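You operate a simulated robot arm through the tools that you are given. There is no shell and no other tool.

Carry out the task below with a simulated robot arm. There is one attempt and no reset: what you move stays moved.

Task
Put both rollers from the plywood board in the blue bench drawer, shut it and latch it. Where these are worked on the way, their far stop is far enough and under half their travel is too little: blue bench drawer.

It is judged by the outcome, as a careful person would: the job done as asked, and still so three seconds after it is handed in. It fails if anything else is knocked over, pushed out of place, dropped, spilled or broken.

Robot
A 6-joint arm with a two-finger gripper, fixed in place. Base frame: the origin is on the floor under the middle of its stand, x ahead of it, y to its left, z up. Units: cm, rad, N and s.
It reaches about 129.8 cm from its shoulder. Its first joint turns from -2.601 to 2.601 rad. Payload 1.57 kg.
The TCP is the grasp point between the finger pads, 2.1 cm short of the fingertips. In the tool frame z runs along the fingers and y along their closing line. The gripper opens to 7 cm; its body begins 5 cm behind the TCP.
Orientation is told as [roll, pitch, yaw] about the base's x, y, z axes, in that order, counted from this pose: with the fingers straight down and closing along the base's y, the tool's x points along the base's -x, its y along +y and its z along -z.

Tools
- The arm moves only by the tool nudge_tool. Its argument "increments" is a list of rows, each a list of 3 entries, a list of its own where there are three numbers: the shift along the tool's x, y, z in m, then the turn, a rotation vector about the tool's x, y, z in degrees, then the opening, from 0 (shut) to 1 (fully open). In form: [[[tx, ty, tz], [wx, wy, wz], gripper], ...]. A call has 1 to 20 rows; each row shifts and turns the commanded pose from where the row before left it, along the tool's axes as they then stand. Each row takes 0.2 s and may step no farther than 5 cm and 0.15 rad from the row before; otherwise, or with a gripper value out of range, the whole call is refused. Where a pose cannot be reached the arm comes as near as it can. A force on the tool above 40 N (or 10 N above the force at the start of the call, whichever is more), or a blocked arm, ends the call early, and 0.2 s more pass. The fingers move at their own pace (about 10.37 cm/s each) and stop on an object; they squeeze with about 30 N. The grip force told is the motor's: it shows also when the fingers shut on nothing. Time passes only in rows, and 0.2 s behind the last, so rows that do not move let the fingers close. It gives the time, the measured TCP pose, the force on the tool (base axes), the opening and the grip force at its end, in the units of the frame above (readings bear some noise), with the torque about the TCP (base axes, N m) and any sound that the robot's microphone picked up, and new pictures: "pictures" is both (left out), scene, wrist or none.
- Cameras (640 x 400 px; columns grow to the right, rows downward): "scene" is fixed at [40.68, -50.23, 143.09]; the picture's right is [0.80, -0.60, 0.00], its down [-0.36, -0.48, -0.80] and it looks along [0.48, 0.64, -0.60] (base axes); focal length 328 px, centre (320, 200). "wrist" rides on the gripper at [7.9, 0.4, -8.1] in the tool frame; the picture's right is [-0.05, 1.00, 0.00], its down [-0.67, -0.04, -0.74] and it looks along [-0.74, -0.04, 0.67] (tool axes); focal length 256 px, centre (320, 200). There is no depth. A picture from a camera that has moved, and an enlarged one, comes with that camera's place and axes in the base frame and with its lens. The place of the scene camera against the robot may be out by one fixed shift of up to 1.2 cm in any direction.
- move_column(by): slides the trunk up (or, below 0, down) by that many cm; the arm rides with it, the base frame stays. It gives what a move gives, with no picture.
- enlarge(camera, box): a new picture of the part [left, top, right, bottom] of that camera's present view, enlarged. It takes no simulated time.
- close_job(): hands the job in; it is judged then, once.

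Nothing tells you positions but the pictures and the camera data. Unless the task says otherwise, let go and move clear before handing in.

The tools are called after "Request:" by a JSON object that holds its "api" and its "payload". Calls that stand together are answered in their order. nudge_tool: Moves the arm, as the interface text tells. Its arguments: {"type":"object","properties":{"increments":{"type":"array"},"pictures":{"type":"string","enum":["both","scene","wrist","none"]}},"required":["increments"]} The other tools are called the same way: move_column (by) moves the trunk up or down; enlarge (camera, box) takes an enlarged picture of a part of a camera's view; close_job () hands the job in.

At the start:

```text
t: 0.0
position: [71.67, -4.55, 115.23]
tcp_rot: [0.0, -0.002, 0.0]
wrist_force: [0.5, -0.3, -0.7]
wrist_torque: [-0.01, 0.0, -0.02]
width: 6.99
finger_force: 0.0
trunk travel left (down, up): [-83.3, 13.7]
```

scene: 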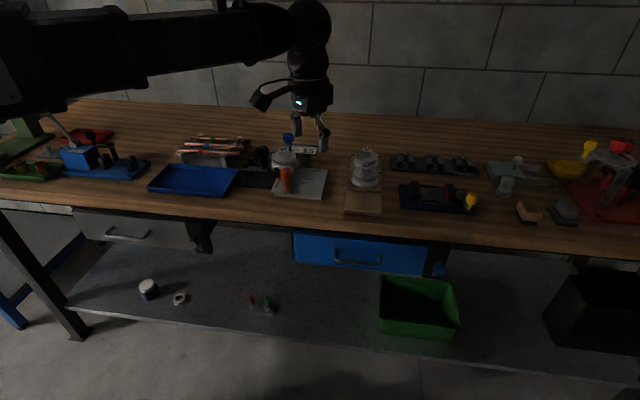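
wrist: 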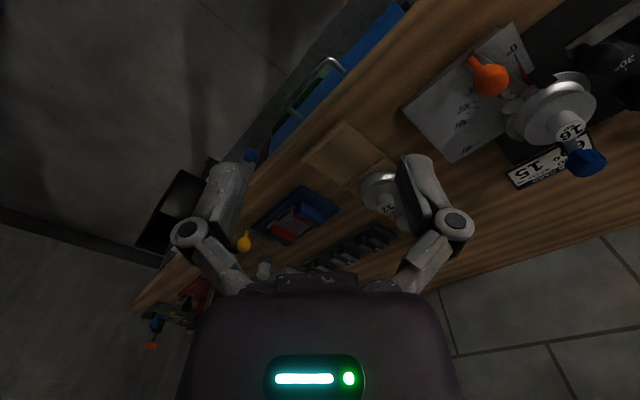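

I see a dim workbench with a row of items, a blue drawer under the bench top and a plywood board near the middle. I'll enlarge parts of the scene before moving anything.

Request:
{"api": "enlarge", "payload": {"camera": "scene", "box": [320, 130, 480, 230]}}

Request:
{"api": "enlarge", "payload": {"camera": "scene", "box": [280, 210, 480, 335]}}

Request:
{"api": "enlarge", "payload": {"camera": "scene", "box": [460, 120, 640, 232]}}

Request:
{"api": "enlarge", "payload": {"camera": "scene", "box": [160, 120, 340, 232]}}

Request:
{"api": "enlarge", "payload": {"camera": "scene", "box": [0, 90, 180, 202]}}

Request:
{"api": "enlarge", "payload": {"camera": "wrist", "box": [230, 80, 430, 205]}}

```text
4.00 times, centred on (400, 180) of scene
camera zoom: at [40.68, -50.23, 143.09], right [0.8, -0.6, 0.0], down [-0.36, -0.48, -0.8], along [0.48, 0.64, -0.6], focal length 1311 px, centre (0, 280)
```

zoom: 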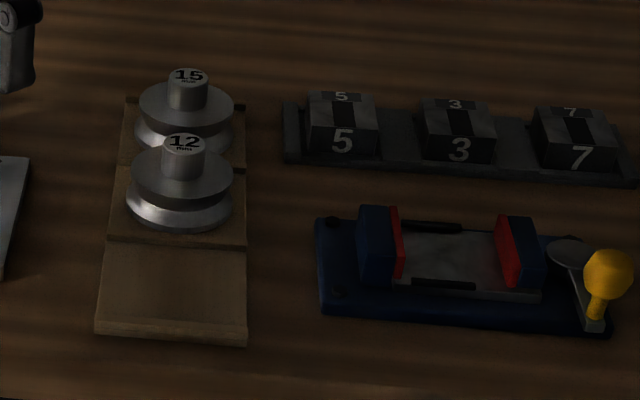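

```text
3.20 times, centred on (380, 272) of scene
camera zoom: at [40.68, -50.23, 143.09], right [0.8, -0.6, 0.0], down [-0.36, -0.48, -0.8], along [0.48, 0.64, -0.6], focal length 1049 px, centre (128, -32)
```

zoom: 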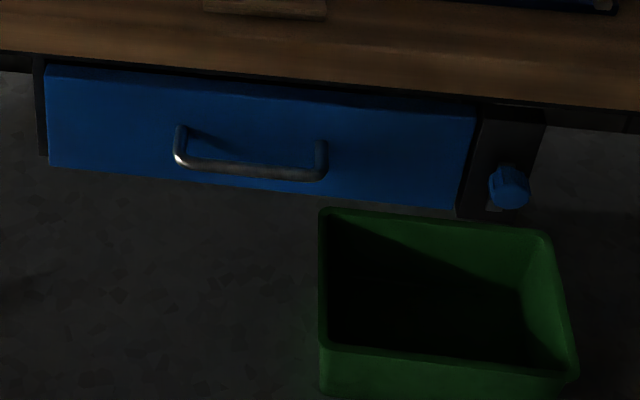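

```text
3.56 times, centred on (550, 176) of scene
camera zoom: at [40.68, -50.23, 143.09], right [0.8, -0.6, 0.0], down [-0.36, -0.48, -0.8], along [0.48, 0.64, -0.6], focal length 1166 px, centre (-498, 285)
```

zoom: 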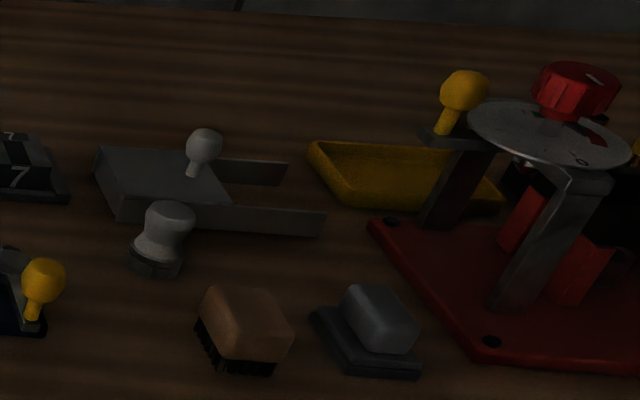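

```text
3.56 times, centred on (250, 176) of scene
camera zoom: at [40.68, -50.23, 143.09], right [0.8, -0.6, 0.0], down [-0.36, -0.48, -0.8], along [0.48, 0.64, -0.6], focal length 1166 px, centre (569, 285)
```

zoom: 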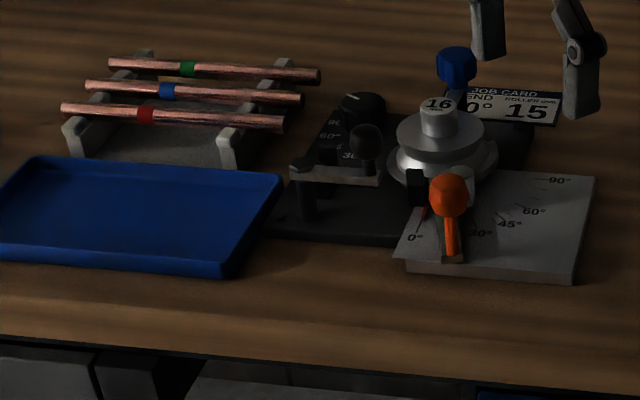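

```text
3.56 times, centred on (90, 146) of scene
camera zoom: at [40.68, -50.23, 143.09], right [0.8, -0.6, 0.0], down [-0.36, -0.48, -0.8], along [0.48, 0.64, -0.6], focal length 1166 px, centre (1138, 392)
```

zoom: 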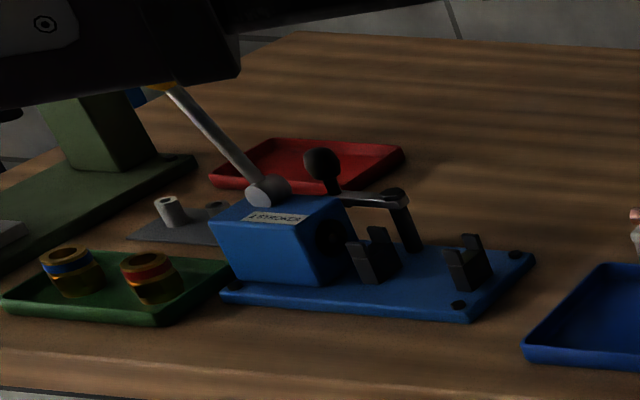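

```text
3.20 times, centred on (330, 142) of wrist
camera zoom: at [63.51, -4.06, 123.22], right [0.05, 1.0, 0.0], down [0.67, -0.04, 0.75], along [0.74, -0.04, -0.67], focal length 819 px, centre (288, 384)
```

zoom: 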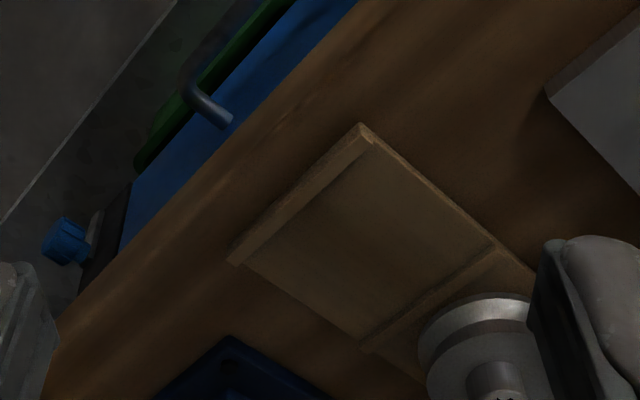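

The two rollers, marked 15 and 12, stand on the plywood board at about (90–97, 0–8). The blue drawer is in the bench front, which runs roughly 45° diagonally, with a handle near (82, -11, 82) and a blue latch knob to its right. I'll back the arm off and yaw it to face the drawer for a closer look.

Request:
{"api": "nudge_tool", "payload": {"increments": [[[-0.0034, -0.04, 0.0207], [0, 0, 0], 1], [[-0.0034, -0.04, 0.0207], [0, 0, 0], 1], [[-0.0034, -0.04, 0.0207], [0, 0, 0], 1], [[-0.0034, -0.04, 0.0207], [0, 0, 0], 1], [[-0.0034, -0.04, 0.0207], [0, 0, 0], 1], [[-0.0034, -0.04, 0.0207], [0, 0, 0], 1], [[-0.0034, -0.04, 0.0207], [0, 0, 0], 1], [[0, 0, 0], [0, 0, -7.5], 1], [[0, 0, 0], [0, 0, -7.5], 1], [[0, 0, 0], [0, 0, -7.5], 1], [[0, 0, 0], [0, 0, -7.5], 1], [[0, 0, 0], [0, 0, -7.5], 1], [[0, 0, 0], [0, 0, -7.5], 1]]}}

```text
t: 2.8
position: [74.03, -32.54, 115.26]
tcp_rot: [-0.002, -0.002, 0.788]
wrist_force: [0.2, 0.5, 0.3]
wrist_torque: [-0.02, -0.03, 0.03]
width: 6.98
finger_force: 0.1
out of reach, approached as far as the arm can: row 1, 2, 3, 4, 5, 6, 7
trunk travel left (down, up): [-83.3, 13.7]
camera wrist: at [67.94, -37.81, 123.22], right [-0.67, 0.74, 0.0], down [0.49, 0.45, 0.75], along [0.55, 0.5, -0.67], focal length 256 px, centre (320, 200)
```

scene: 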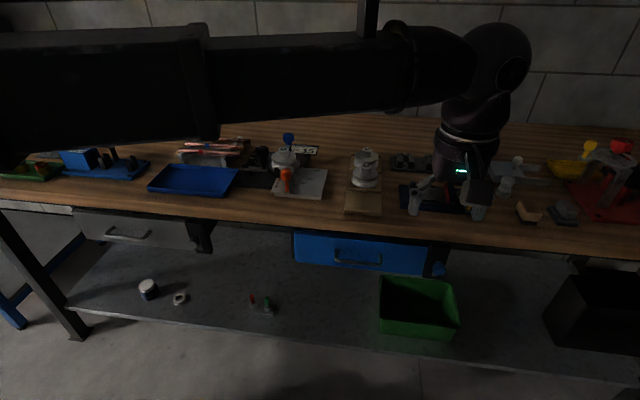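
wrist: 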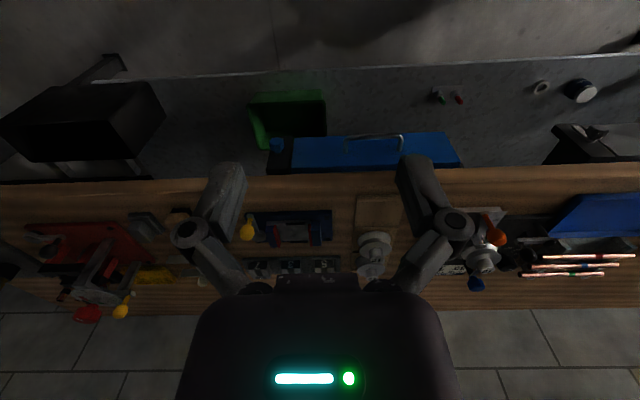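

The arm can't go lower at this trunk height, so the trunk has to come down. I'm clear of the bench front, so I'll lower it and look again.

Request:
{"api": "move_column", "payload": {"by": -16}}

Request:
{"api": "enlarge", "payload": {"camera": "wrist", "box": [220, 60, 480, 222]}}

Request:
{"api": "enlarge", "payload": {"camera": "scene", "box": [0, 0, 640, 400]}}

```text
t: 4.6
position: [73.97, -32.4, 99.02]
tcp_rot: [-0.002, -0.001, 0.786]
wrist_force: [-0.5, -0.4, 0.7]
wrist_torque: [0.02, 0.03, -0.03]
width: 7.0
finger_force: 0.0
trunk travel left (down, up): [-67.3, 29.7]
```

```text
2.46 times, centred on (350, 141) of wrist
camera zoom: at [67.92, -37.79, 107.23], right [-0.67, 0.74, 0.0], down [0.49, 0.45, 0.75], along [0.55, 0.5, -0.67], focal length 630 px, centre (246, 345)
```

zoom: 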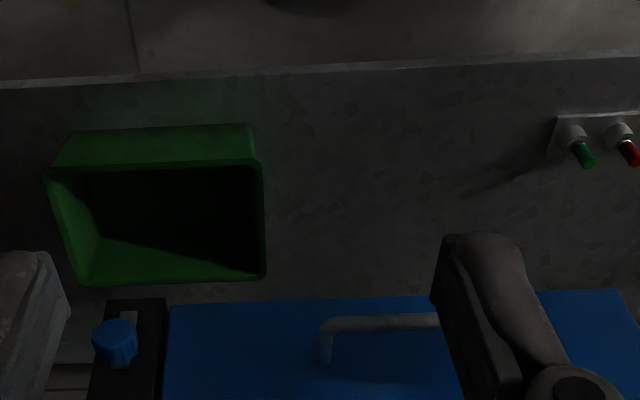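

```text
1.00 times, centred on (320, 200) of scene (not enlarged: the box is as wide or as high as the picture)
camera zoom: at [40.68, -50.23, 143.09], right [0.8, -0.6, 0.0], down [-0.36, -0.48, -0.8], along [0.48, 0.64, -0.6], focal length 328 px, centre (320, 200)
```

zoom: 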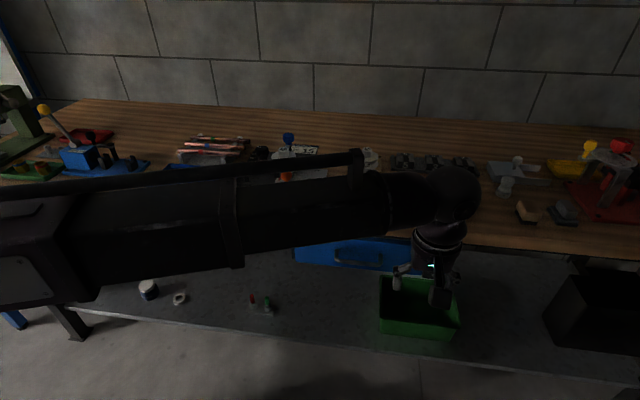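

The drawer front, handle and latch knob are in view in the inverted wrist picture. I'll zoom in on the latch and handle.

Request:
{"api": "enlarge", "payload": {"camera": "wrist", "box": [240, 170, 304, 210]}}

Request:
{"api": "enlarge", "payload": {"camera": "wrist", "box": [240, 160, 480, 310]}}

Request:
{"api": "enlarge", "payload": {"camera": "wrist", "box": [0, 0, 640, 400]}}

Request:
{"api": "enlarge", "payload": {"camera": "scene", "box": [400, 230, 480, 280]}}

```text
10.00 times, centred on (272, 190) of wrist
camera zoom: at [67.92, -37.79, 107.23], right [-0.67, 0.74, 0.0], down [0.49, 0.45, 0.75], along [0.55, 0.5, -0.67], focal length 2560 px, centre (800, 300)
```

zoom: 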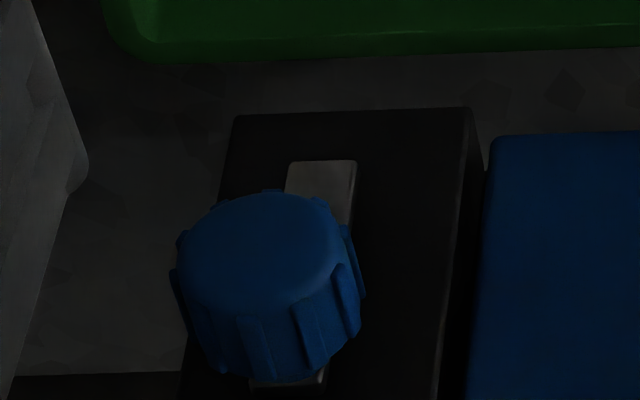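

```text
2.67 times, centred on (360, 235) of wrist
camera zoom: at [67.92, -37.79, 107.23], right [-0.67, 0.74, 0.0], down [0.49, 0.45, 0.75], along [0.55, 0.5, -0.67], focal length 683 px, centre (213, 107)
```

zoom: 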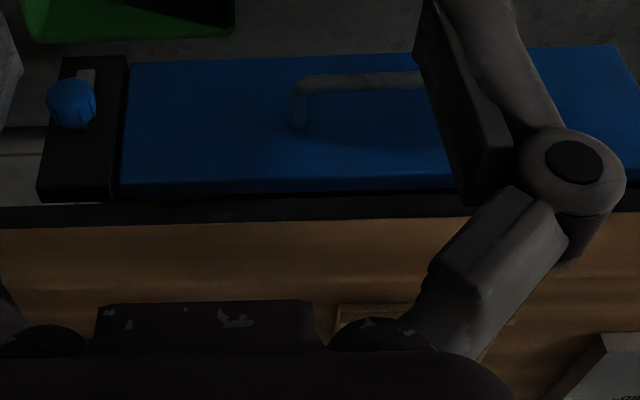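

```text
1.00 times, centred on (320, 200) of wrist (not enlarged: the box is as wide or as high as the picture)
camera zoom: at [67.92, -37.79, 107.23], right [-0.67, 0.74, 0.0], down [0.49, 0.45, 0.75], along [0.55, 0.5, -0.67], focal length 256 px, centre (320, 200)
```

zoom: 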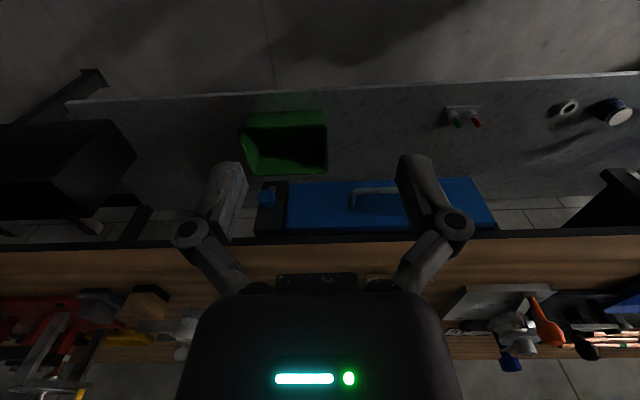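

```text
8.00 times, centred on (440, 255) of scene
camera zoom: at [40.68, -50.23, 143.09], right [0.8, -0.6, 0.0], down [-0.36, -0.48, -0.8], along [0.48, 0.64, -0.6], focal length 2622 px, centre (-640, -240)
```

zoom: 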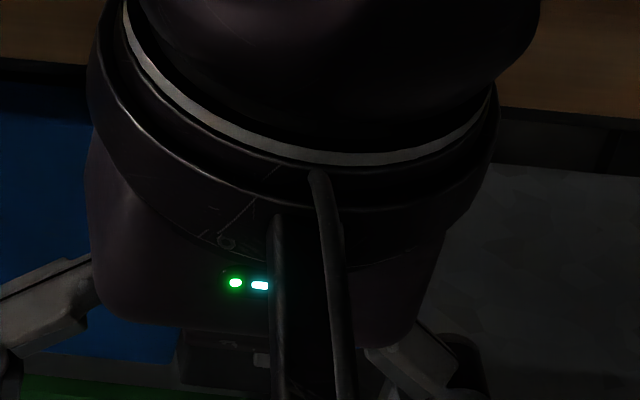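

The latch is a turn-button: a metal bar behind the blue knob, now standing vertical, clear of the drawer. The arm's z didn't follow my command earlier, so I'll test a small upward move to see whether height comes from the trunk only.

Request:
{"api": "nudge_tool", "payload": {"increments": [[[0, 0, -0.02], [0, 0, 0], 1], [[0, 0, -0.02], [0, 0, 0], 1]], "pictures": "none"}}

```text
t: 5.2
position: [74.13, -32.58, 99.15]
tcp_rot: [-0.001, -0.001, 0.787]
wrist_force: [-0.3, -0.5, -0.3]
wrist_torque: [-0.02, 0.0, 0.0]
width: 7.01
finger_force: 0.1
out of reach, approached as far as the arm can: row 1, 2
trunk travel left (down, up): [-67.3, 29.7]
```

Height comes only from the trunk, so this is a SCARA-like arm with a tilting wrist. I'll test tilting the fingers up toward horizontal to see how the position responds.

Request:
{"api": "nudge_tool", "payload": {"increments": [[[0, 0, 0], [0, -8, 0], 1], [[0, 0, 0], [0, -8, 0], 1]], "pictures": "none"}}

```text
t: 5.8
position: [73.93, -32.63, 99.97]
tcp_rot: [-0.003, -0.282, 0.787]
wrist_force: [0.1, -0.9, -0.2]
wrist_torque: [0.01, -0.01, -0.03]
width: 6.99
finger_force: 0.0
out of reach, approached as far as the arm can: row 2
trunk travel left (down, up): [-67.3, 29.7]
```

Tilting works, and the wrist pivot sits about 23 cm above the TCP. I'll bring the fingers to horizontal facing the drawer, then roll 90° so they close vertically on the handle bar.

Request:
{"api": "nudge_tool", "payload": {"increments": [[[-0.0032, 0, -0.0109], [0, -8.2, 0], 1], [[-0.0065, 0, -0.0143], [0, -8.2, 0], 1], [[-0.0106, 0, -0.0166], [0, -8.2, 0], 1], [[-0.0152, 0, -0.0176], [0, -8.2, 0], 1], [[-0.0199, 0, -0.0173], [0, -8.2, 0], 1], [[-0.0242, 0, -0.0156], [0, -8.2, 0], 1], [[-0.028, 0, -0.0128], [0, -8.2, 0], 1], [[-0.0308, 0, -0.0091], [0, -8.2, 0], 1], [[-0.0325, 0, -0.0047], [0, -8.2, 0], 1], [[0, 0, 0], [0, 0, 8.2], 1], [[0, 0, 0], [0, 0, 8.2], 1], [[0, 0, 0], [0, 0, 8.2], 1], [[0, 0, 0], [0, 0, 8.2], 1], [[0, 0, 0], [0, 0, 8.2], 1], [[0, 0, 0], [0, 0, 8.2], 1], [[0, 0, 0], [0, 0, 8.2], 1], [[0, 0, 0], [0, 0, 8.2], 1], [[0, 0, 0], [0, 0, 8.2], 1], [[0, 0, 0], [0, 0, 8.2], 1], [[0, 0, 0], [0, 0, 8.0], 1]]}}

```text
t: 10.0
position: [73.94, -32.54, 117.69]
tcp_rot: [1.565, 0.002, -0.786]
wrist_force: [0.3, 0.8, -0.3]
wrist_torque: [0.03, 0.04, 0.02]
width: 7.01
finger_force: 0.1
out of reach, approached as far as the arm can: row 2, 3, 4, 5, 6, 7, 8, 9
trunk travel left (down, up): [-67.3, 29.7]
camera wrist: at [62.53, -32.61, 118.12], right [0.04, -0.04, 1.0], down [-0.06, -1.0, -0.03], along [1.0, -0.05, -0.04], focal length 256 px, centre (320, 200)
```

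scene: 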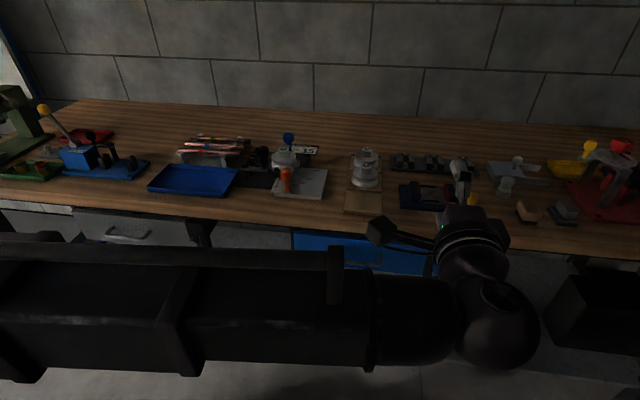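
wrist: 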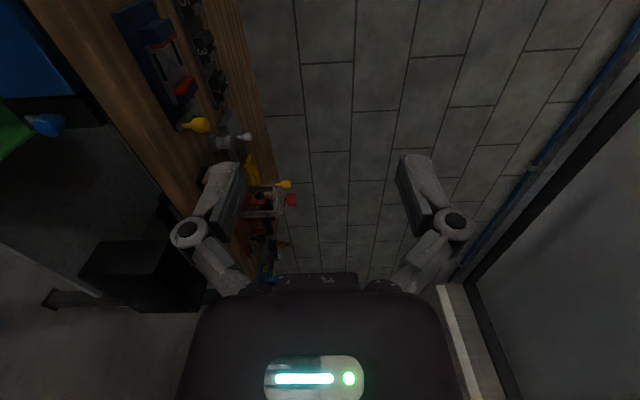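

The fingers are now horizontal, facing the drawer and closing vertically, and the boom turns out to be a straight horizontal beam at wrist height. I'll lower the trunk to handle height, about z = 79, while still about 25 cm in front of the drawer.

Request:
{"api": "move_column", "payload": {"by": -38.5}}

Request:
{"api": "enlarge", "payload": {"camera": "wrist", "box": [0, 0, 640, 400]}}

Request:
{"api": "enlarge", "payload": {"camera": "scene", "box": [0, 0, 640, 400]}}

```text
t: 13.7
position: [74.02, -32.57, 79.26]
tcp_rot: [1.565, -0.002, -0.787]
wrist_force: [0.5, -0.6, 0.4]
wrist_torque: [0.02, 0.02, 0.0]
width: 6.97
finger_force: 0.0
trunk travel left (down, up): [-28.8, 68.2]
```

```text
1.00 times, centred on (320, 200) of wrist (not enlarged: the box is as wide or as high as the picture)
camera zoom: at [62.53, -32.61, 79.6], right [0.04, -0.03, 1.0], down [-0.06, -1.0, -0.03], along [1.0, -0.05, -0.04], focal length 256 px, centre (320, 200)
```

zoom: 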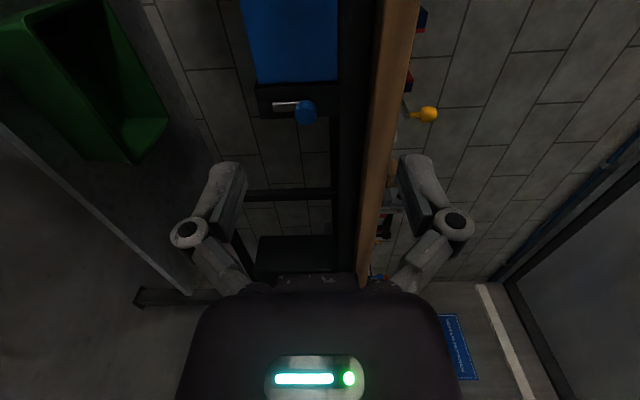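

```text
1.00 times, centred on (320, 200) of scene (not enlarged: the box is as wide or as high as the picture)
camera zoom: at [40.68, -50.23, 143.09], right [0.8, -0.6, 0.0], down [-0.36, -0.48, -0.8], along [0.48, 0.64, -0.6], focal length 328 px, centre (320, 200)
```

zoom: 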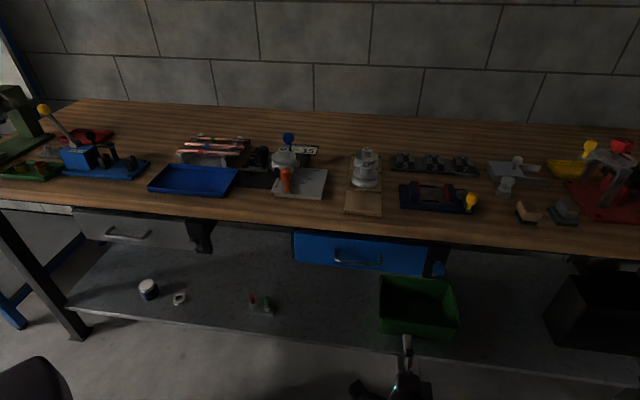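

The latch knob is at about a=53.5, b=-85.6, z=76.4 in my bench-aligned frame (a = into the bench, b = left along it). I'll shift left along the bench to line up with the handle and see it.

Request:
{"api": "nudge_tool", "payload": {"increments": [[[0.033, 0, 0], [0, 0, 0], 1], [[0.033, 0, 0], [0, 0, 0], 1], [[0.033, 0, 0], [0, 0, 0], 1]]}}

Request:
{"api": "enlarge", "payload": {"camera": "wrist", "box": [200, 0, 440, 150]}}

```text
t: 14.5
position: [66.79, -25.54, 79.15]
tcp_rot: [1.566, 0.002, -0.785]
wrist_force: [0.2, 0.0, 0.2]
wrist_torque: [0.0, 0.01, -0.05]
width: 7.0
finger_force: 0.0
trunk travel left (down, up): [-28.8, 68.2]
camera wrist: at [55.37, -25.59, 79.58], right [0.04, -0.03, 1.0], down [-0.06, -1.0, -0.03], along [1.0, -0.05, -0.04], focal length 256 px, centre (320, 200)
```

scene: 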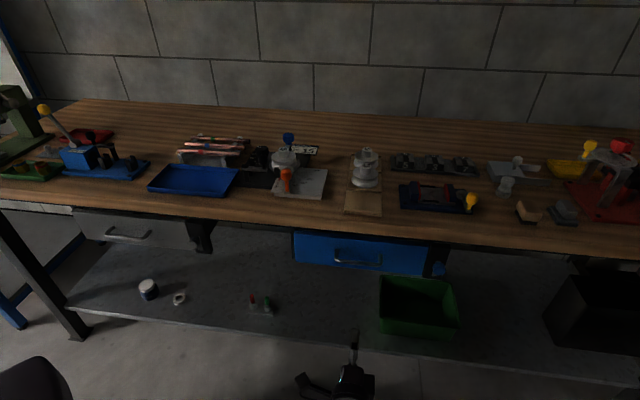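
wrist: 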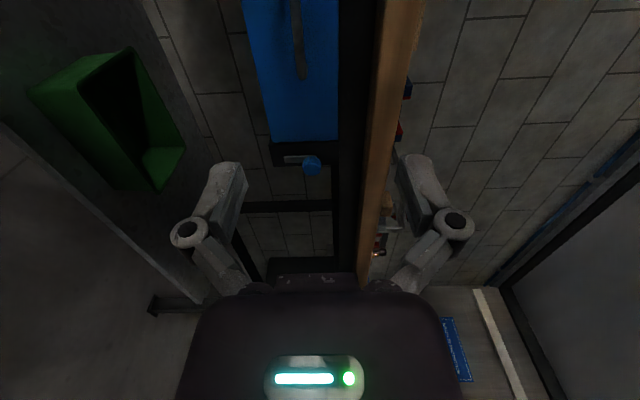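

```text
2.67 times, centred on (320, 75) of wrist
camera zoom: at [55.37, -25.59, 79.58], right [0.04, -0.03, 1.0], down [-0.06, -1.0, -0.03], along [1.0, -0.05, -0.04], focal length 683 px, centre (320, 533)
```

zoom: 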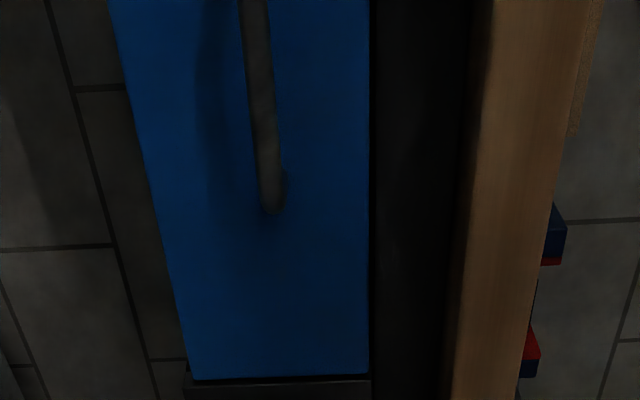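

The handle bar is at about a=54, b from -70.5 to about -60, z≈76.6, and I'm aligned along the bench. I'll lower to bar height and advance most of the way with the gripper open.

Request:
{"api": "move_column", "payload": {"by": -2.6}}

Request:
{"api": "nudge_tool", "payload": {"increments": [[[0, 0, 0.045], [0, 0, 0], 1], [[0, 0, 0.045], [0, 0, 0], 1], [[0, 0, 0.045], [0, 0, 0], 1], [[0, 0, 0.045], [0, 0, 0], 1]]}}

```text
t: 15.3
position: [66.87, -25.53, 76.52]
tcp_rot: [1.565, -0.002, -0.785]
wrist_force: [-0.9, 0.2, -0.4]
wrist_torque: [-0.04, 0.0, -0.02]
width: 7.0
finger_force: 0.2
trunk travel left (down, up): [-26.2, 70.8]
```

```text
t: 16.3
position: [79.72, -12.92, 76.48]
tcp_rot: [1.564, 0.0, -0.787]
wrist_force: [0.1, -0.2, 0.2]
wrist_torque: [0.0, -0.01, 0.02]
width: 6.97
finger_force: 0.0
trunk travel left (down, up): [-26.2, 70.8]
camera wrist: at [68.25, -13.01, 76.98], right [0.04, -0.03, 1.0], down [-0.06, -1.0, -0.03], along [1.0, -0.05, -0.04], focal length 256 px, centre (320, 200)
```

scene: 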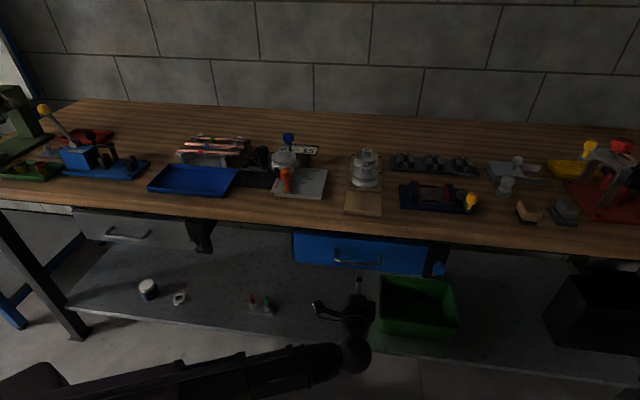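
wrist: 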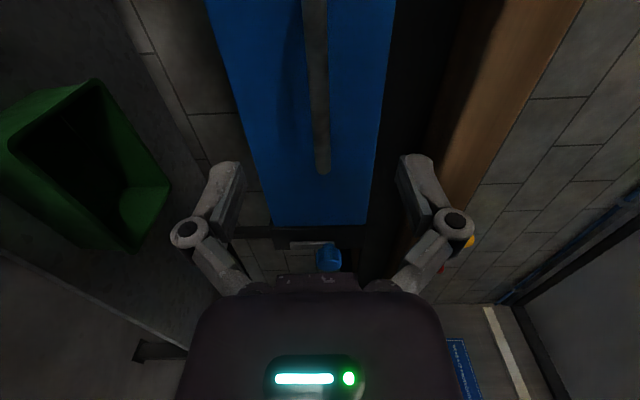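

The bar is centred between the open fingers. I'll advance the last 6 cm slowly and check before closing.

Request:
{"api": "nudge_tool", "payload": {"increments": [[[0, 0, 0.025], [0, 0, 0], 1], [[0, 0, 0.02], [0, 0, 0], 1], [[0, 0, 0.01], [0, 0, 0], 1], [[0, 0, 0.005], [0, 0, 0], 1]]}}

Request:
{"api": "enlarge", "payload": {"camera": "wrist", "box": [160, 40, 480, 240]}}

```text
t: 17.3
position: [83.88, -8.65, 76.45]
tcp_rot: [1.565, -0.001, -0.783]
wrist_force: [0.6, 0.1, -0.2]
wrist_torque: [0.0, 0.0, 0.02]
width: 6.99
finger_force: 0.1
trunk travel left (down, up): [-26.2, 70.8]
camera wrist: at [72.41, -8.72, 76.96], right [0.04, -0.03, 1.0], down [-0.06, -1.0, -0.03], along [1.0, -0.05, -0.04], focal length 256 px, centre (320, 200)
```

scene: 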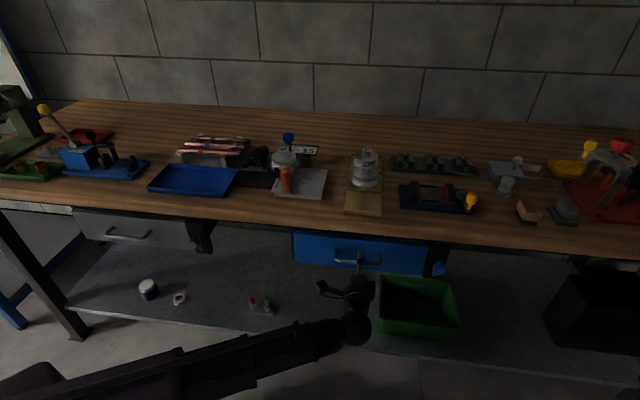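
wrist: 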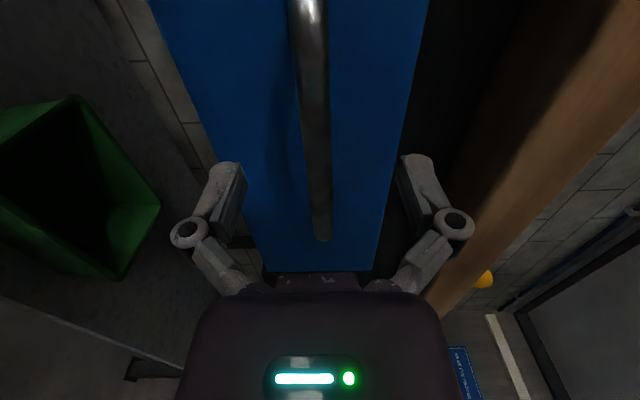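

```text
2.00 times, centred on (320, 140) of wrist
camera zoom: at [72.41, -8.72, 76.96], right [0.04, -0.03, 1.0], down [-0.06, -1.0, -0.03], along [1.0, -0.05, -0.04], focal length 512 px, centre (320, 320)
```

zoom: 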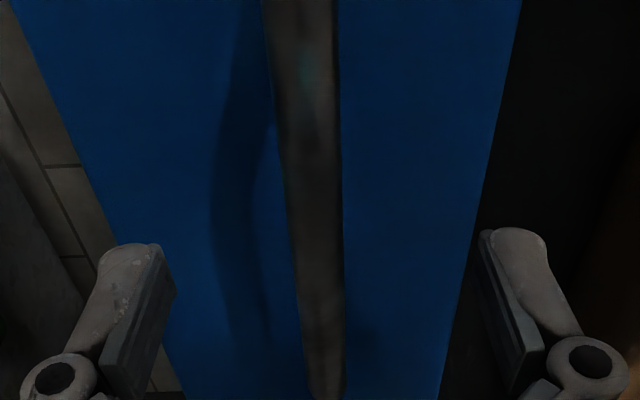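

The bar sits at the TCP depth, with no contact force yet. I'll close the gripper on it.

Request:
{"api": "nudge_tool", "payload": {"increments": [[[0, 0, 0], [0, 0, 0], 0], [[0, 0, 0], [0, 0, 0], 0], [[0, 0, 0], [0, 0, 0], 0]]}}

```text
t: 18.1
position: [83.84, -8.65, 76.46]
tcp_rot: [1.564, -0.003, -0.786]
wrist_force: [-8.2, -4.7, -5.2]
wrist_torque: [-0.04, 0.06, -0.17]
width: 1.12
finger_force: 32.3
trunk travel left (down, up): [-26.2, 70.8]
camera wrist: at [72.37, -8.76, 76.94], right [0.04, -0.03, 1.0], down [-0.06, -1.0, -0.03], along [1.0, -0.05, -0.04], focal length 256 px, centre (320, 200)
```

scene: 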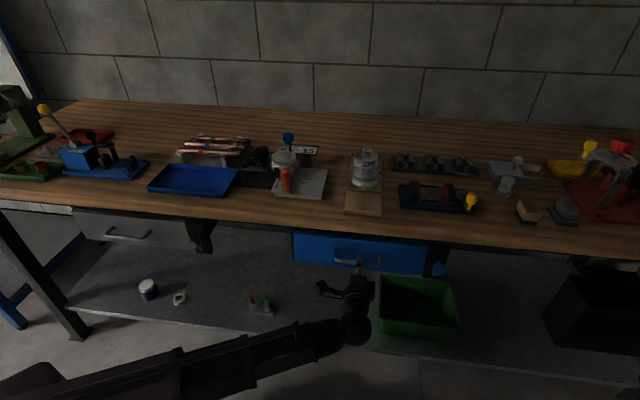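
wrist: 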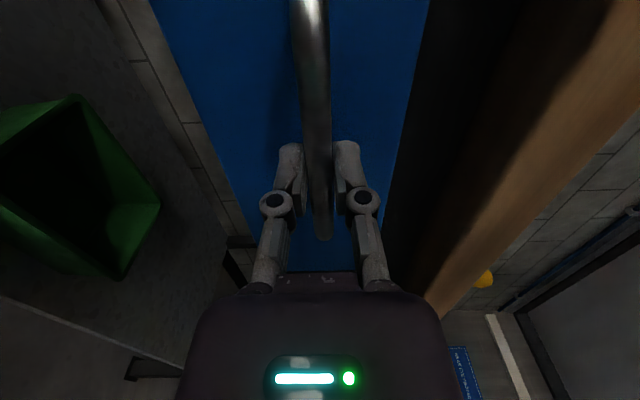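

The bar is gripped, with the opening at 1.12 cm. I'll pull straight back gently and watch the force.

Request:
{"api": "nudge_tool", "payload": {"increments": [[[0, 0, -0.01], [0, 0, 0], 0], [[0, 0, -0.015], [0, 0, 0], 0], [[0, 0, -0.02], [0, 0, 0], 0], [[0, 0, -0.02], [0, 0, 0], 0]], "pictures": "scene"}}

```text
t: 19.1
position: [79.34, -13.1, 76.43]
tcp_rot: [1.564, 0.0, -0.785]
wrist_force: [-2.0, 0.8, -6.4]
wrist_torque: [-0.02, 0.09, -0.23]
width: 1.14
finger_force: 31.9
trunk travel left (down, up): [-26.2, 70.8]
```

scene: 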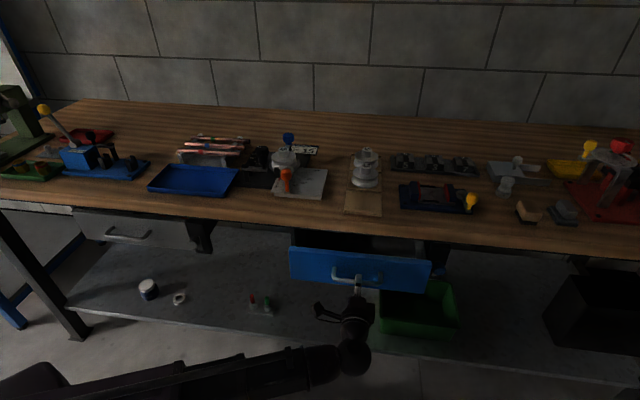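

The drawer slides freely and is about 6.5 cm open. I'll keep pulling toward its far stop.

Request:
{"api": "nudge_tool", "payload": {"increments": [[[0, 0, -0.025], [0, 0, 0], 0], [[0, 0, -0.025], [0, 0, 0], 0], [[0, 0, -0.025], [0, 0, 0], 0], [[0, 0, -0.02], [0, 0, 0], 0]], "pictures": "scene"}}

```text
t: 20.1
position: [72.77, -19.92, 76.49]
tcp_rot: [1.563, -0.001, -0.786]
wrist_force: [-1.1, 0.4, -9.5]
wrist_torque: [-0.01, 0.04, -0.7]
width: 1.11
finger_force: 31.7
trunk travel left (down, up): [-26.2, 70.8]
```

scene: 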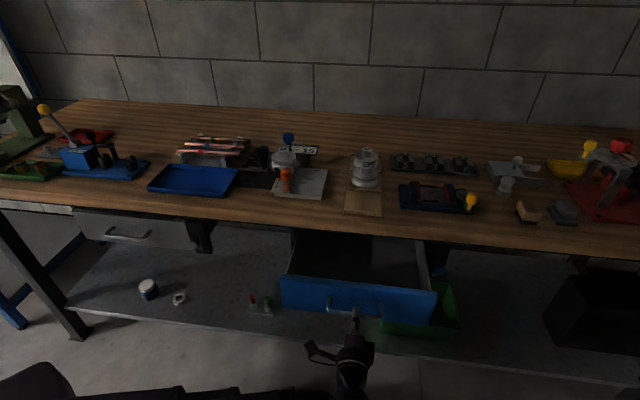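

It is about 16 cm open and still moving. I'll continue more slowly so the stop isn't struck hard.

Request:
{"api": "nudge_tool", "payload": {"increments": [[[0, 0, -0.015], [0, 0, 0], 0], [[0, 0, -0.015], [0, 0, 0], 0], [[0, 0, -0.01], [0, 0, 0], 0], [[0, 0, -0.01], [0, 0, 0], 0], [[0, 0, -0.01], [0, 0, 0], 0]], "pictures": "scene"}}

```text
t: 21.3
position: [68.44, -24.18, 76.46]
tcp_rot: [1.563, 0.0, -0.786]
wrist_force: [2.4, -2.8, -8.5]
wrist_torque: [-0.03, 0.06, -0.11]
width: 1.11
finger_force: 31.6
trunk travel left (down, up): [-26.2, 70.8]
```

scene: 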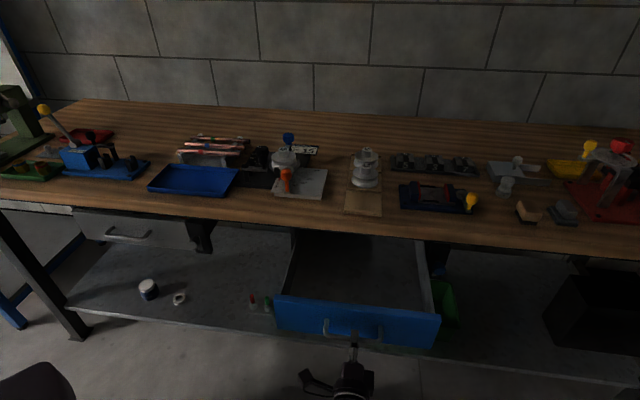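

It is about 22 cm open and no stop yet. I'll continue in 1 cm rows.

Request:
{"api": "nudge_tool", "payload": {"increments": [[[0, 0, -0.01], [0, 0, 0], 0], [[0, 0, -0.01], [0, 0, 0], 0], [[0, 0, -0.01], [0, 0, 0], 0], [[0, 0, -0.01], [0, 0, 0], 0], [[0, 0, -0.01], [0, 0, 0], 0]], "pictures": "scene"}}

```text
t: 22.5
position: [64.85, -27.79, 76.48]
tcp_rot: [1.564, 0.001, -0.783]
wrist_force: [1.2, -0.3, -10.1]
wrist_torque: [-0.06, 0.06, 0.71]
width: 1.12
finger_force: 32.3
trunk travel left (down, up): [-26.2, 70.8]
```

scene: 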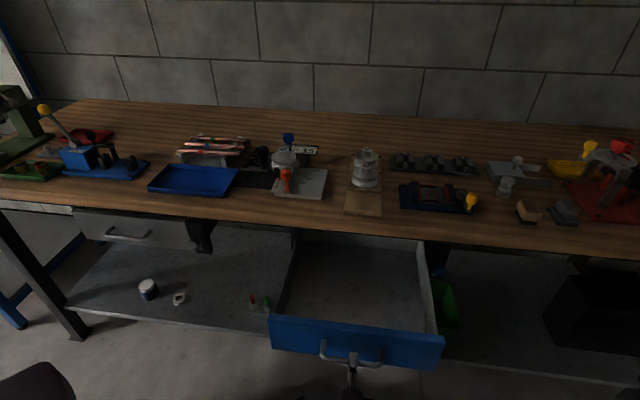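

It is about 27 cm open, and I'll keep feeling for the far stop.

Request:
{"api": "nudge_tool", "payload": {"increments": [[[0, 0, -0.01], [0, 0, 0], 0], [[0, 0, -0.01], [0, 0, 0], 0], [[0, 0, -0.01], [0, 0, 0], 0], [[0, 0, -0.01], [0, 0, 0], 0], [[0, 0, -0.01], [0, 0, 0], 0]], "pictures": "scene"}}

```text
t: 23.7
position: [61.28, -31.28, 76.57]
tcp_rot: [1.564, -0.002, -0.783]
wrist_force: [-0.8, 0.2, -0.3]
wrist_torque: [-0.01, 0.01, -0.01]
width: 0.02
finger_force: 28.9
trunk travel left (down, up): [-26.2, 70.8]
```

scene: 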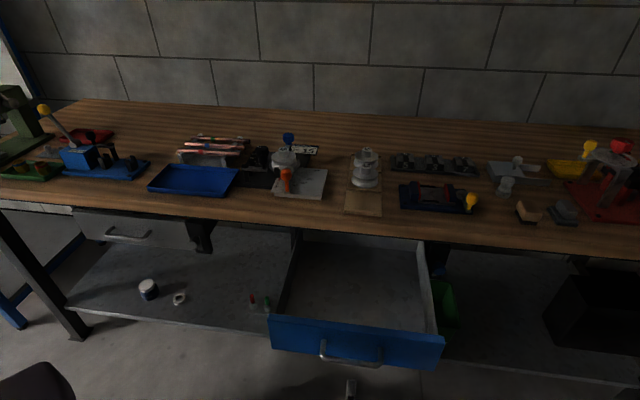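

The fingers slipped off as the drawer hit its stop, so it is fully open at about 28 cm. I'll back clear of the handle and raise the trunk before turning the gripper down again.

Request:
{"api": "nudge_tool", "payload": {"increments": [[[0, 0, -0.02], [0, 0, 0], 0.3], [[0, 0, -0.02], [0, 0, 0], 0.3]], "pictures": "wrist"}}

Request:
{"api": "move_column", "payload": {"by": 52}}

```text
t: 24.3
position: [58.45, -33.95, 76.65]
tcp_rot: [1.567, -0.003, -0.785]
wrist_force: [0.1, 0.8, 0.3]
wrist_torque: [-0.04, -0.01, 0.04]
width: 2.1
finger_force: 0.2
trunk travel left (down, up): [-26.2, 70.8]
camera wrist: at [46.96, -34.1, 77.0], right [0.04, -0.03, 1.0], down [-0.06, -1.0, -0.03], along [1.0, -0.05, -0.04], focal length 256 px, centre (320, 200)
```

wrist: 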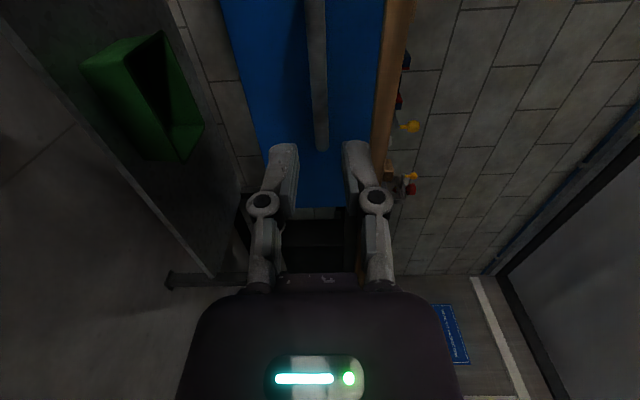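

```text
refused: 52 is not a number from -40 to 40
```

The drawer front now stands at about a=30. The trunk moves at most 40 cm per call, so I'll raise it in two steps.

Request:
{"api": "move_column", "payload": {"by": 40}}

Request:
{"api": "move_column", "payload": {"by": 12}}

```text
t: 28.1
position: [58.43, -34.0, 116.6]
tcp_rot: [1.567, -0.002, -0.786]
wrist_force: [1.0, 0.0, 0.0]
wrist_torque: [-0.02, 0.01, 0.02]
width: 2.11
finger_force: 0.1
trunk travel left (down, up): [-66.2, 30.8]
```

```text
t: 29.6
position: [58.33, -34.04, 128.52]
tcp_rot: [1.568, -0.003, -0.785]
wrist_force: [-0.2, -0.1, 0.3]
wrist_torque: [-0.05, 0.01, 0.02]
width: 2.07
finger_force: 0.0
trunk travel left (down, up): [-78.2, 18.8]
```

I'm well clear above. I'll roll back and pitch the fingers straight down, keeping the yaw aligned with the bench.

Request:
{"api": "nudge_tool", "payload": {"increments": [[[0, 0, 0], [0, 0, -8.2], 0.8], [[0, 0, 0], [0, 0, -8.2], 0.8], [[0, 0, 0], [0, 0, -8.2], 0.8], [[0, 0, 0], [0, 0, -8.2], 0.8], [[0, 0, 0], [0, 0, -8.2], 0.8], [[0, 0, 0], [0, 0, -8.2], 0.8], [[0, 0, 0], [0, 0, -8.2], 0.8], [[0, 0, 0], [0, 0, -8.2], 0.8], [[0, 0, 0], [0, 0, -8.2], 0.8], [[0, 0, 0], [0, 0, -8.2], 0.8], [[0, 0, 0], [0, 0, -8.0], 0.8]], "pictures": "none"}}

Request:
{"api": "nudge_tool", "payload": {"increments": [[[0.0265, 0, 0], [0, 8.18, 0], 0.8], [[0.0256, 0, 0.0037], [0, 8.18, 0], 0.8], [[0.0239, 0, 0.007], [0, 8.18, 0], 0.8], [[0.0212, 0, 0.0097], [0, 8.18, 0], 0.8], [[0.0178, 0, 0.0115], [0, 8.18, 0], 0.8], [[0.0141, 0, 0.0122], [0, 8.18, 0], 0.8], [[0.0104, 0, 0.012], [0, 8.18, 0], 0.8], [[0.0069, 0, 0.0107], [0, 8.18, 0], 0.8], [[0.0039, 0, 0.0085], [0, 8.18, 0], 0.8], [[0.0016, 0, 0.0054], [0, 8.18, 0], 0.8], [[0.0003, 0, 0.0019], [0, 8.2, 0], 0.8]]}}

```text
t: 32.0
position: [58.52, -33.98, 128.56]
tcp_rot: [-0.79, -1.565, 1.575]
wrist_force: [0.8, -0.1, 0.2]
wrist_torque: [-0.04, -0.03, -0.01]
width: 5.63
finger_force: 0.1
trunk travel left (down, up): [-78.2, 18.8]
```

```text
t: 34.4
position: [58.29, -34.12, 110.07]
tcp_rot: [-0.002, 0.007, 0.786]
wrist_force: [0.0, 0.2, -0.7]
wrist_torque: [-0.01, -0.01, 0.0]
width: 5.59
finger_force: 0.1
trunk travel left (down, up): [-78.2, 18.8]
camera wrist: at [52.36, -39.32, 118.18], right [-0.67, 0.74, 0.0], down [0.5, 0.45, 0.74], along [0.55, 0.49, -0.67], focal length 256 px, centre (320, 200)
```

scene: 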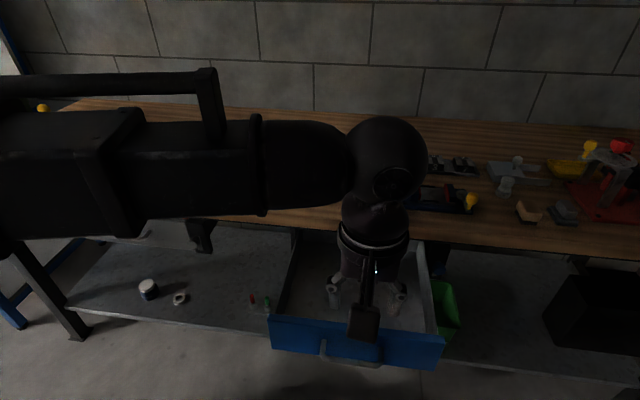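
wrist: 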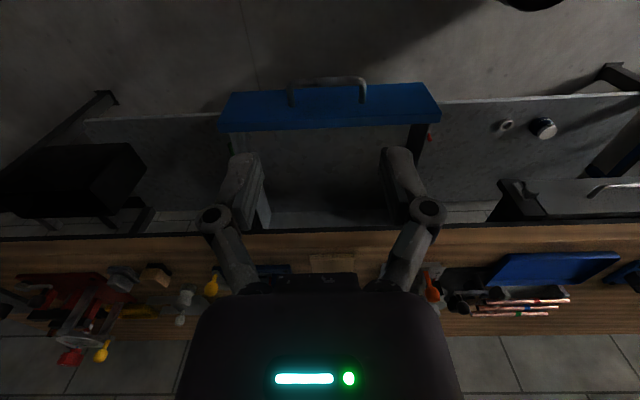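

The drawer is open with the fingers pointing down in front of it. I'll move forward at this height toward the plywood board for a close look at the rollers.

Request:
{"api": "nudge_tool", "payload": {"increments": [[[-0.047, 0, 0], [0, 0, 0], 0.8], [[-0.047, 0, 0], [0, 0, 0], 0.8], [[-0.047, 0, 0], [0, 0, 0], 0.8], [[-0.047, 0, 0], [0, 0, 0], 0.8], [[-0.047, 0, 0], [0, 0, 0], 0.8], [[-0.047, 0, 0], [0, 0, 0], 0.8], [[-0.047, 0, 0], [0, 0, 0], 0.8]]}}

Request:
{"api": "enlarge", "payload": {"camera": "wrist", "box": [200, 60, 440, 210]}}

```text
t: 36.0
position: [81.69, -10.7, 110.07]
tcp_rot: [0.0, 0.006, 0.784]
wrist_force: [-0.3, -0.5, -0.8]
wrist_torque: [-0.01, -0.06, 0.01]
width: 5.62
finger_force: 0.1
trunk travel left (down, up): [-78.2, 18.8]
camera wrist: at [75.72, -16.01, 118.13], right [-0.67, 0.74, 0.0], down [0.5, 0.45, 0.74], along [0.55, 0.5, -0.67], focal length 256 px, centre (320, 200)
```

scene: 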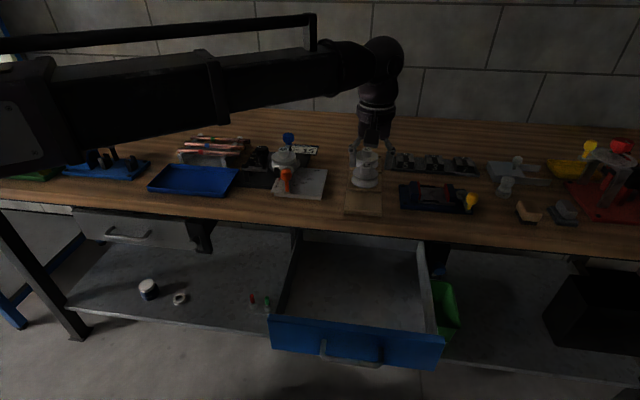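
wrist: 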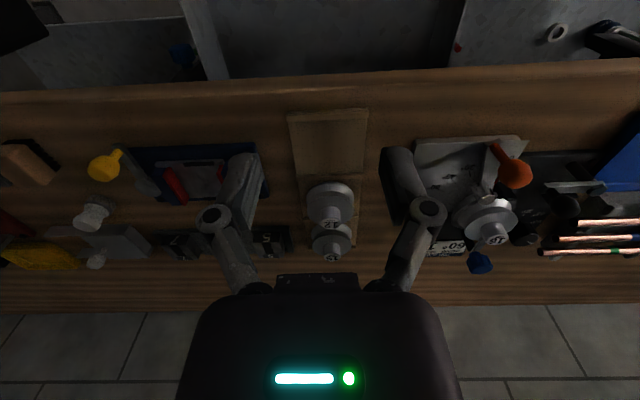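

```text
2.67 times, centred on (320, 135) of wrist
camera zoom: at [75.72, -16.01, 118.13], right [-0.67, 0.74, 0.0], down [0.5, 0.45, 0.74], along [0.55, 0.5, -0.67], focal length 683 px, centre (320, 373)
```

zoom: 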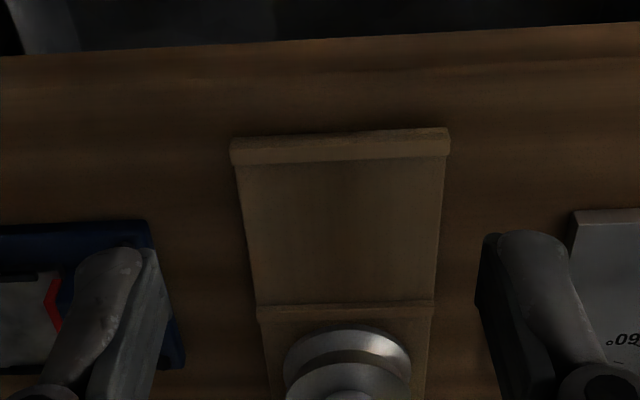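

The rollers are ahead, between the fingers in the wrist view, and the bench edge is at a≈55.7, z≈85. I'll zoom in to locate the roller knobs.

Request:
{"api": "enlarge", "payload": {"camera": "wrist", "box": [270, 170, 400, 272]}}

Request:
{"api": "enlarge", "payload": {"camera": "wrist", "box": [400, 130, 560, 280]}}

Request:
{"api": "enlarge", "payload": {"camera": "scene", "box": [320, 130, 400, 180]}}

```text
3.92 times, centred on (335, 221) of wrist
camera zoom: at [75.72, -16.01, 118.13], right [-0.67, 0.74, 0.0], down [0.5, 0.45, 0.74], along [0.55, 0.5, -0.67], focal length 1004 px, centre (261, 118)
```

zoom: 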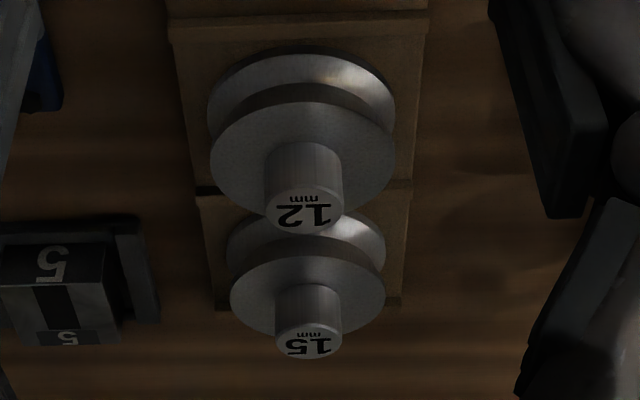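

```text
2.67 times, centred on (480, 205) of wrist
camera zoom: at [75.72, -16.01, 118.13], right [-0.67, 0.74, 0.0], down [0.5, 0.45, 0.74], along [0.55, 0.5, -0.67], focal length 683 px, centre (-107, 187)
```

zoom: 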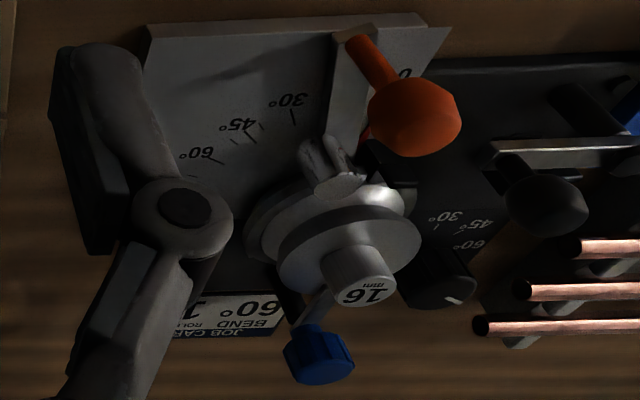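

```text
8.00 times, centred on (360, 155) of scene
camera zoom: at [40.68, -50.23, 143.09], right [0.8, -0.6, 0.0], down [-0.36, -0.48, -0.8], along [0.48, 0.64, -0.6], focal length 2622 px, centre (0, 560)
```

zoom: 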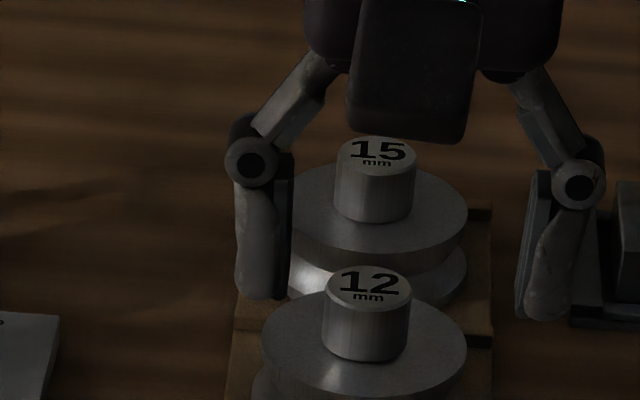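

Both roller knobs lie near b≈-65, in line with the gripper. I'll move 10 cm farther forward for a second view to triangulate their distance and height.

Request:
{"api": "nudge_tool", "payload": {"increments": [[[-0.045, 0, 0], [0, 0, 0], 0.8], [[-0.045, 0, 0], [0, 0, 0], 0.8], [[-0.03, 0, 0], [0, 0, 0], 0.8]]}}

Request:
{"api": "enlarge", "payload": {"camera": "wrist", "box": [260, 90, 400, 190]}}

```text
t: 36.8
position: [90.11, -2.33, 110.0]
tcp_rot: [0.0, 0.004, 0.786]
wrist_force: [0.8, -0.3, 0.6]
wrist_torque: [0.0, 0.02, -0.01]
width: 5.56
finger_force: 0.0
out of reach, approached as far as the arm can: row 1
trunk travel left (down, up): [-78.2, 18.8]
camera wrist: at [84.07, -7.53, 118.13], right [-0.67, 0.74, 0.0], down [0.5, 0.45, 0.74], along [0.55, 0.5, -0.67], focal length 256 px, centre (320, 200)
```

scene: 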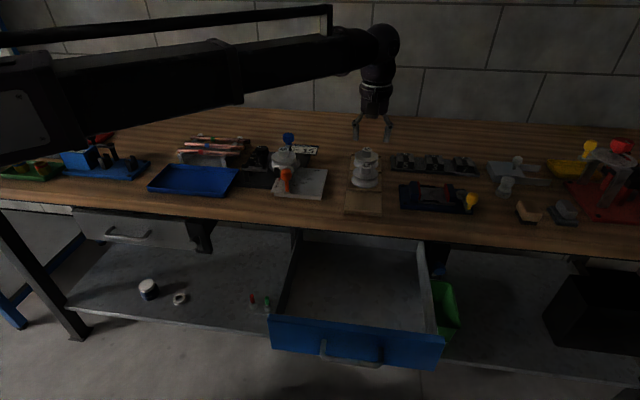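
wrist: 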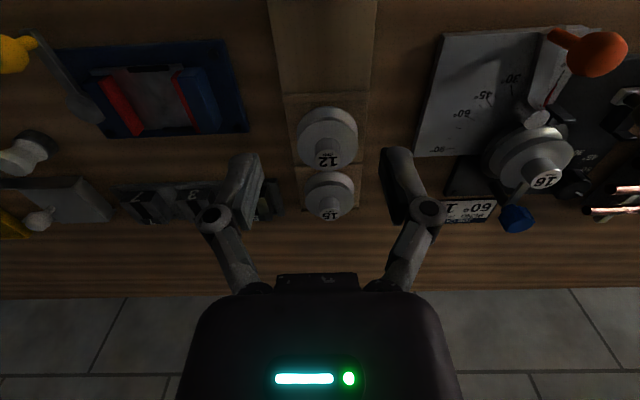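

```text
4.00 times, centred on (330, 140) of wrist
camera zoom: at [84.07, -7.53, 118.13], right [-0.67, 0.74, 0.0], down [0.5, 0.45, 0.74], along [0.55, 0.5, -0.67], focal length 1024 px, centre (280, 440)
```

zoom: 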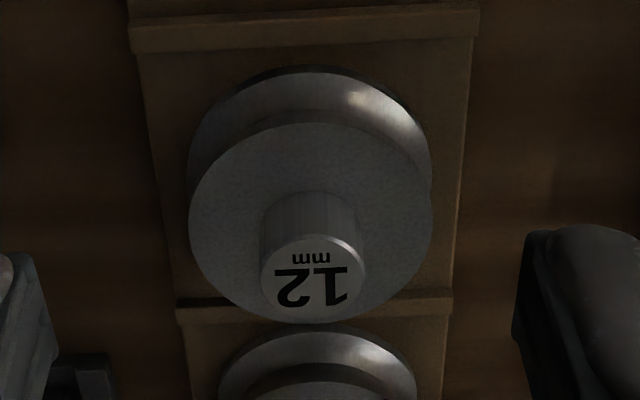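

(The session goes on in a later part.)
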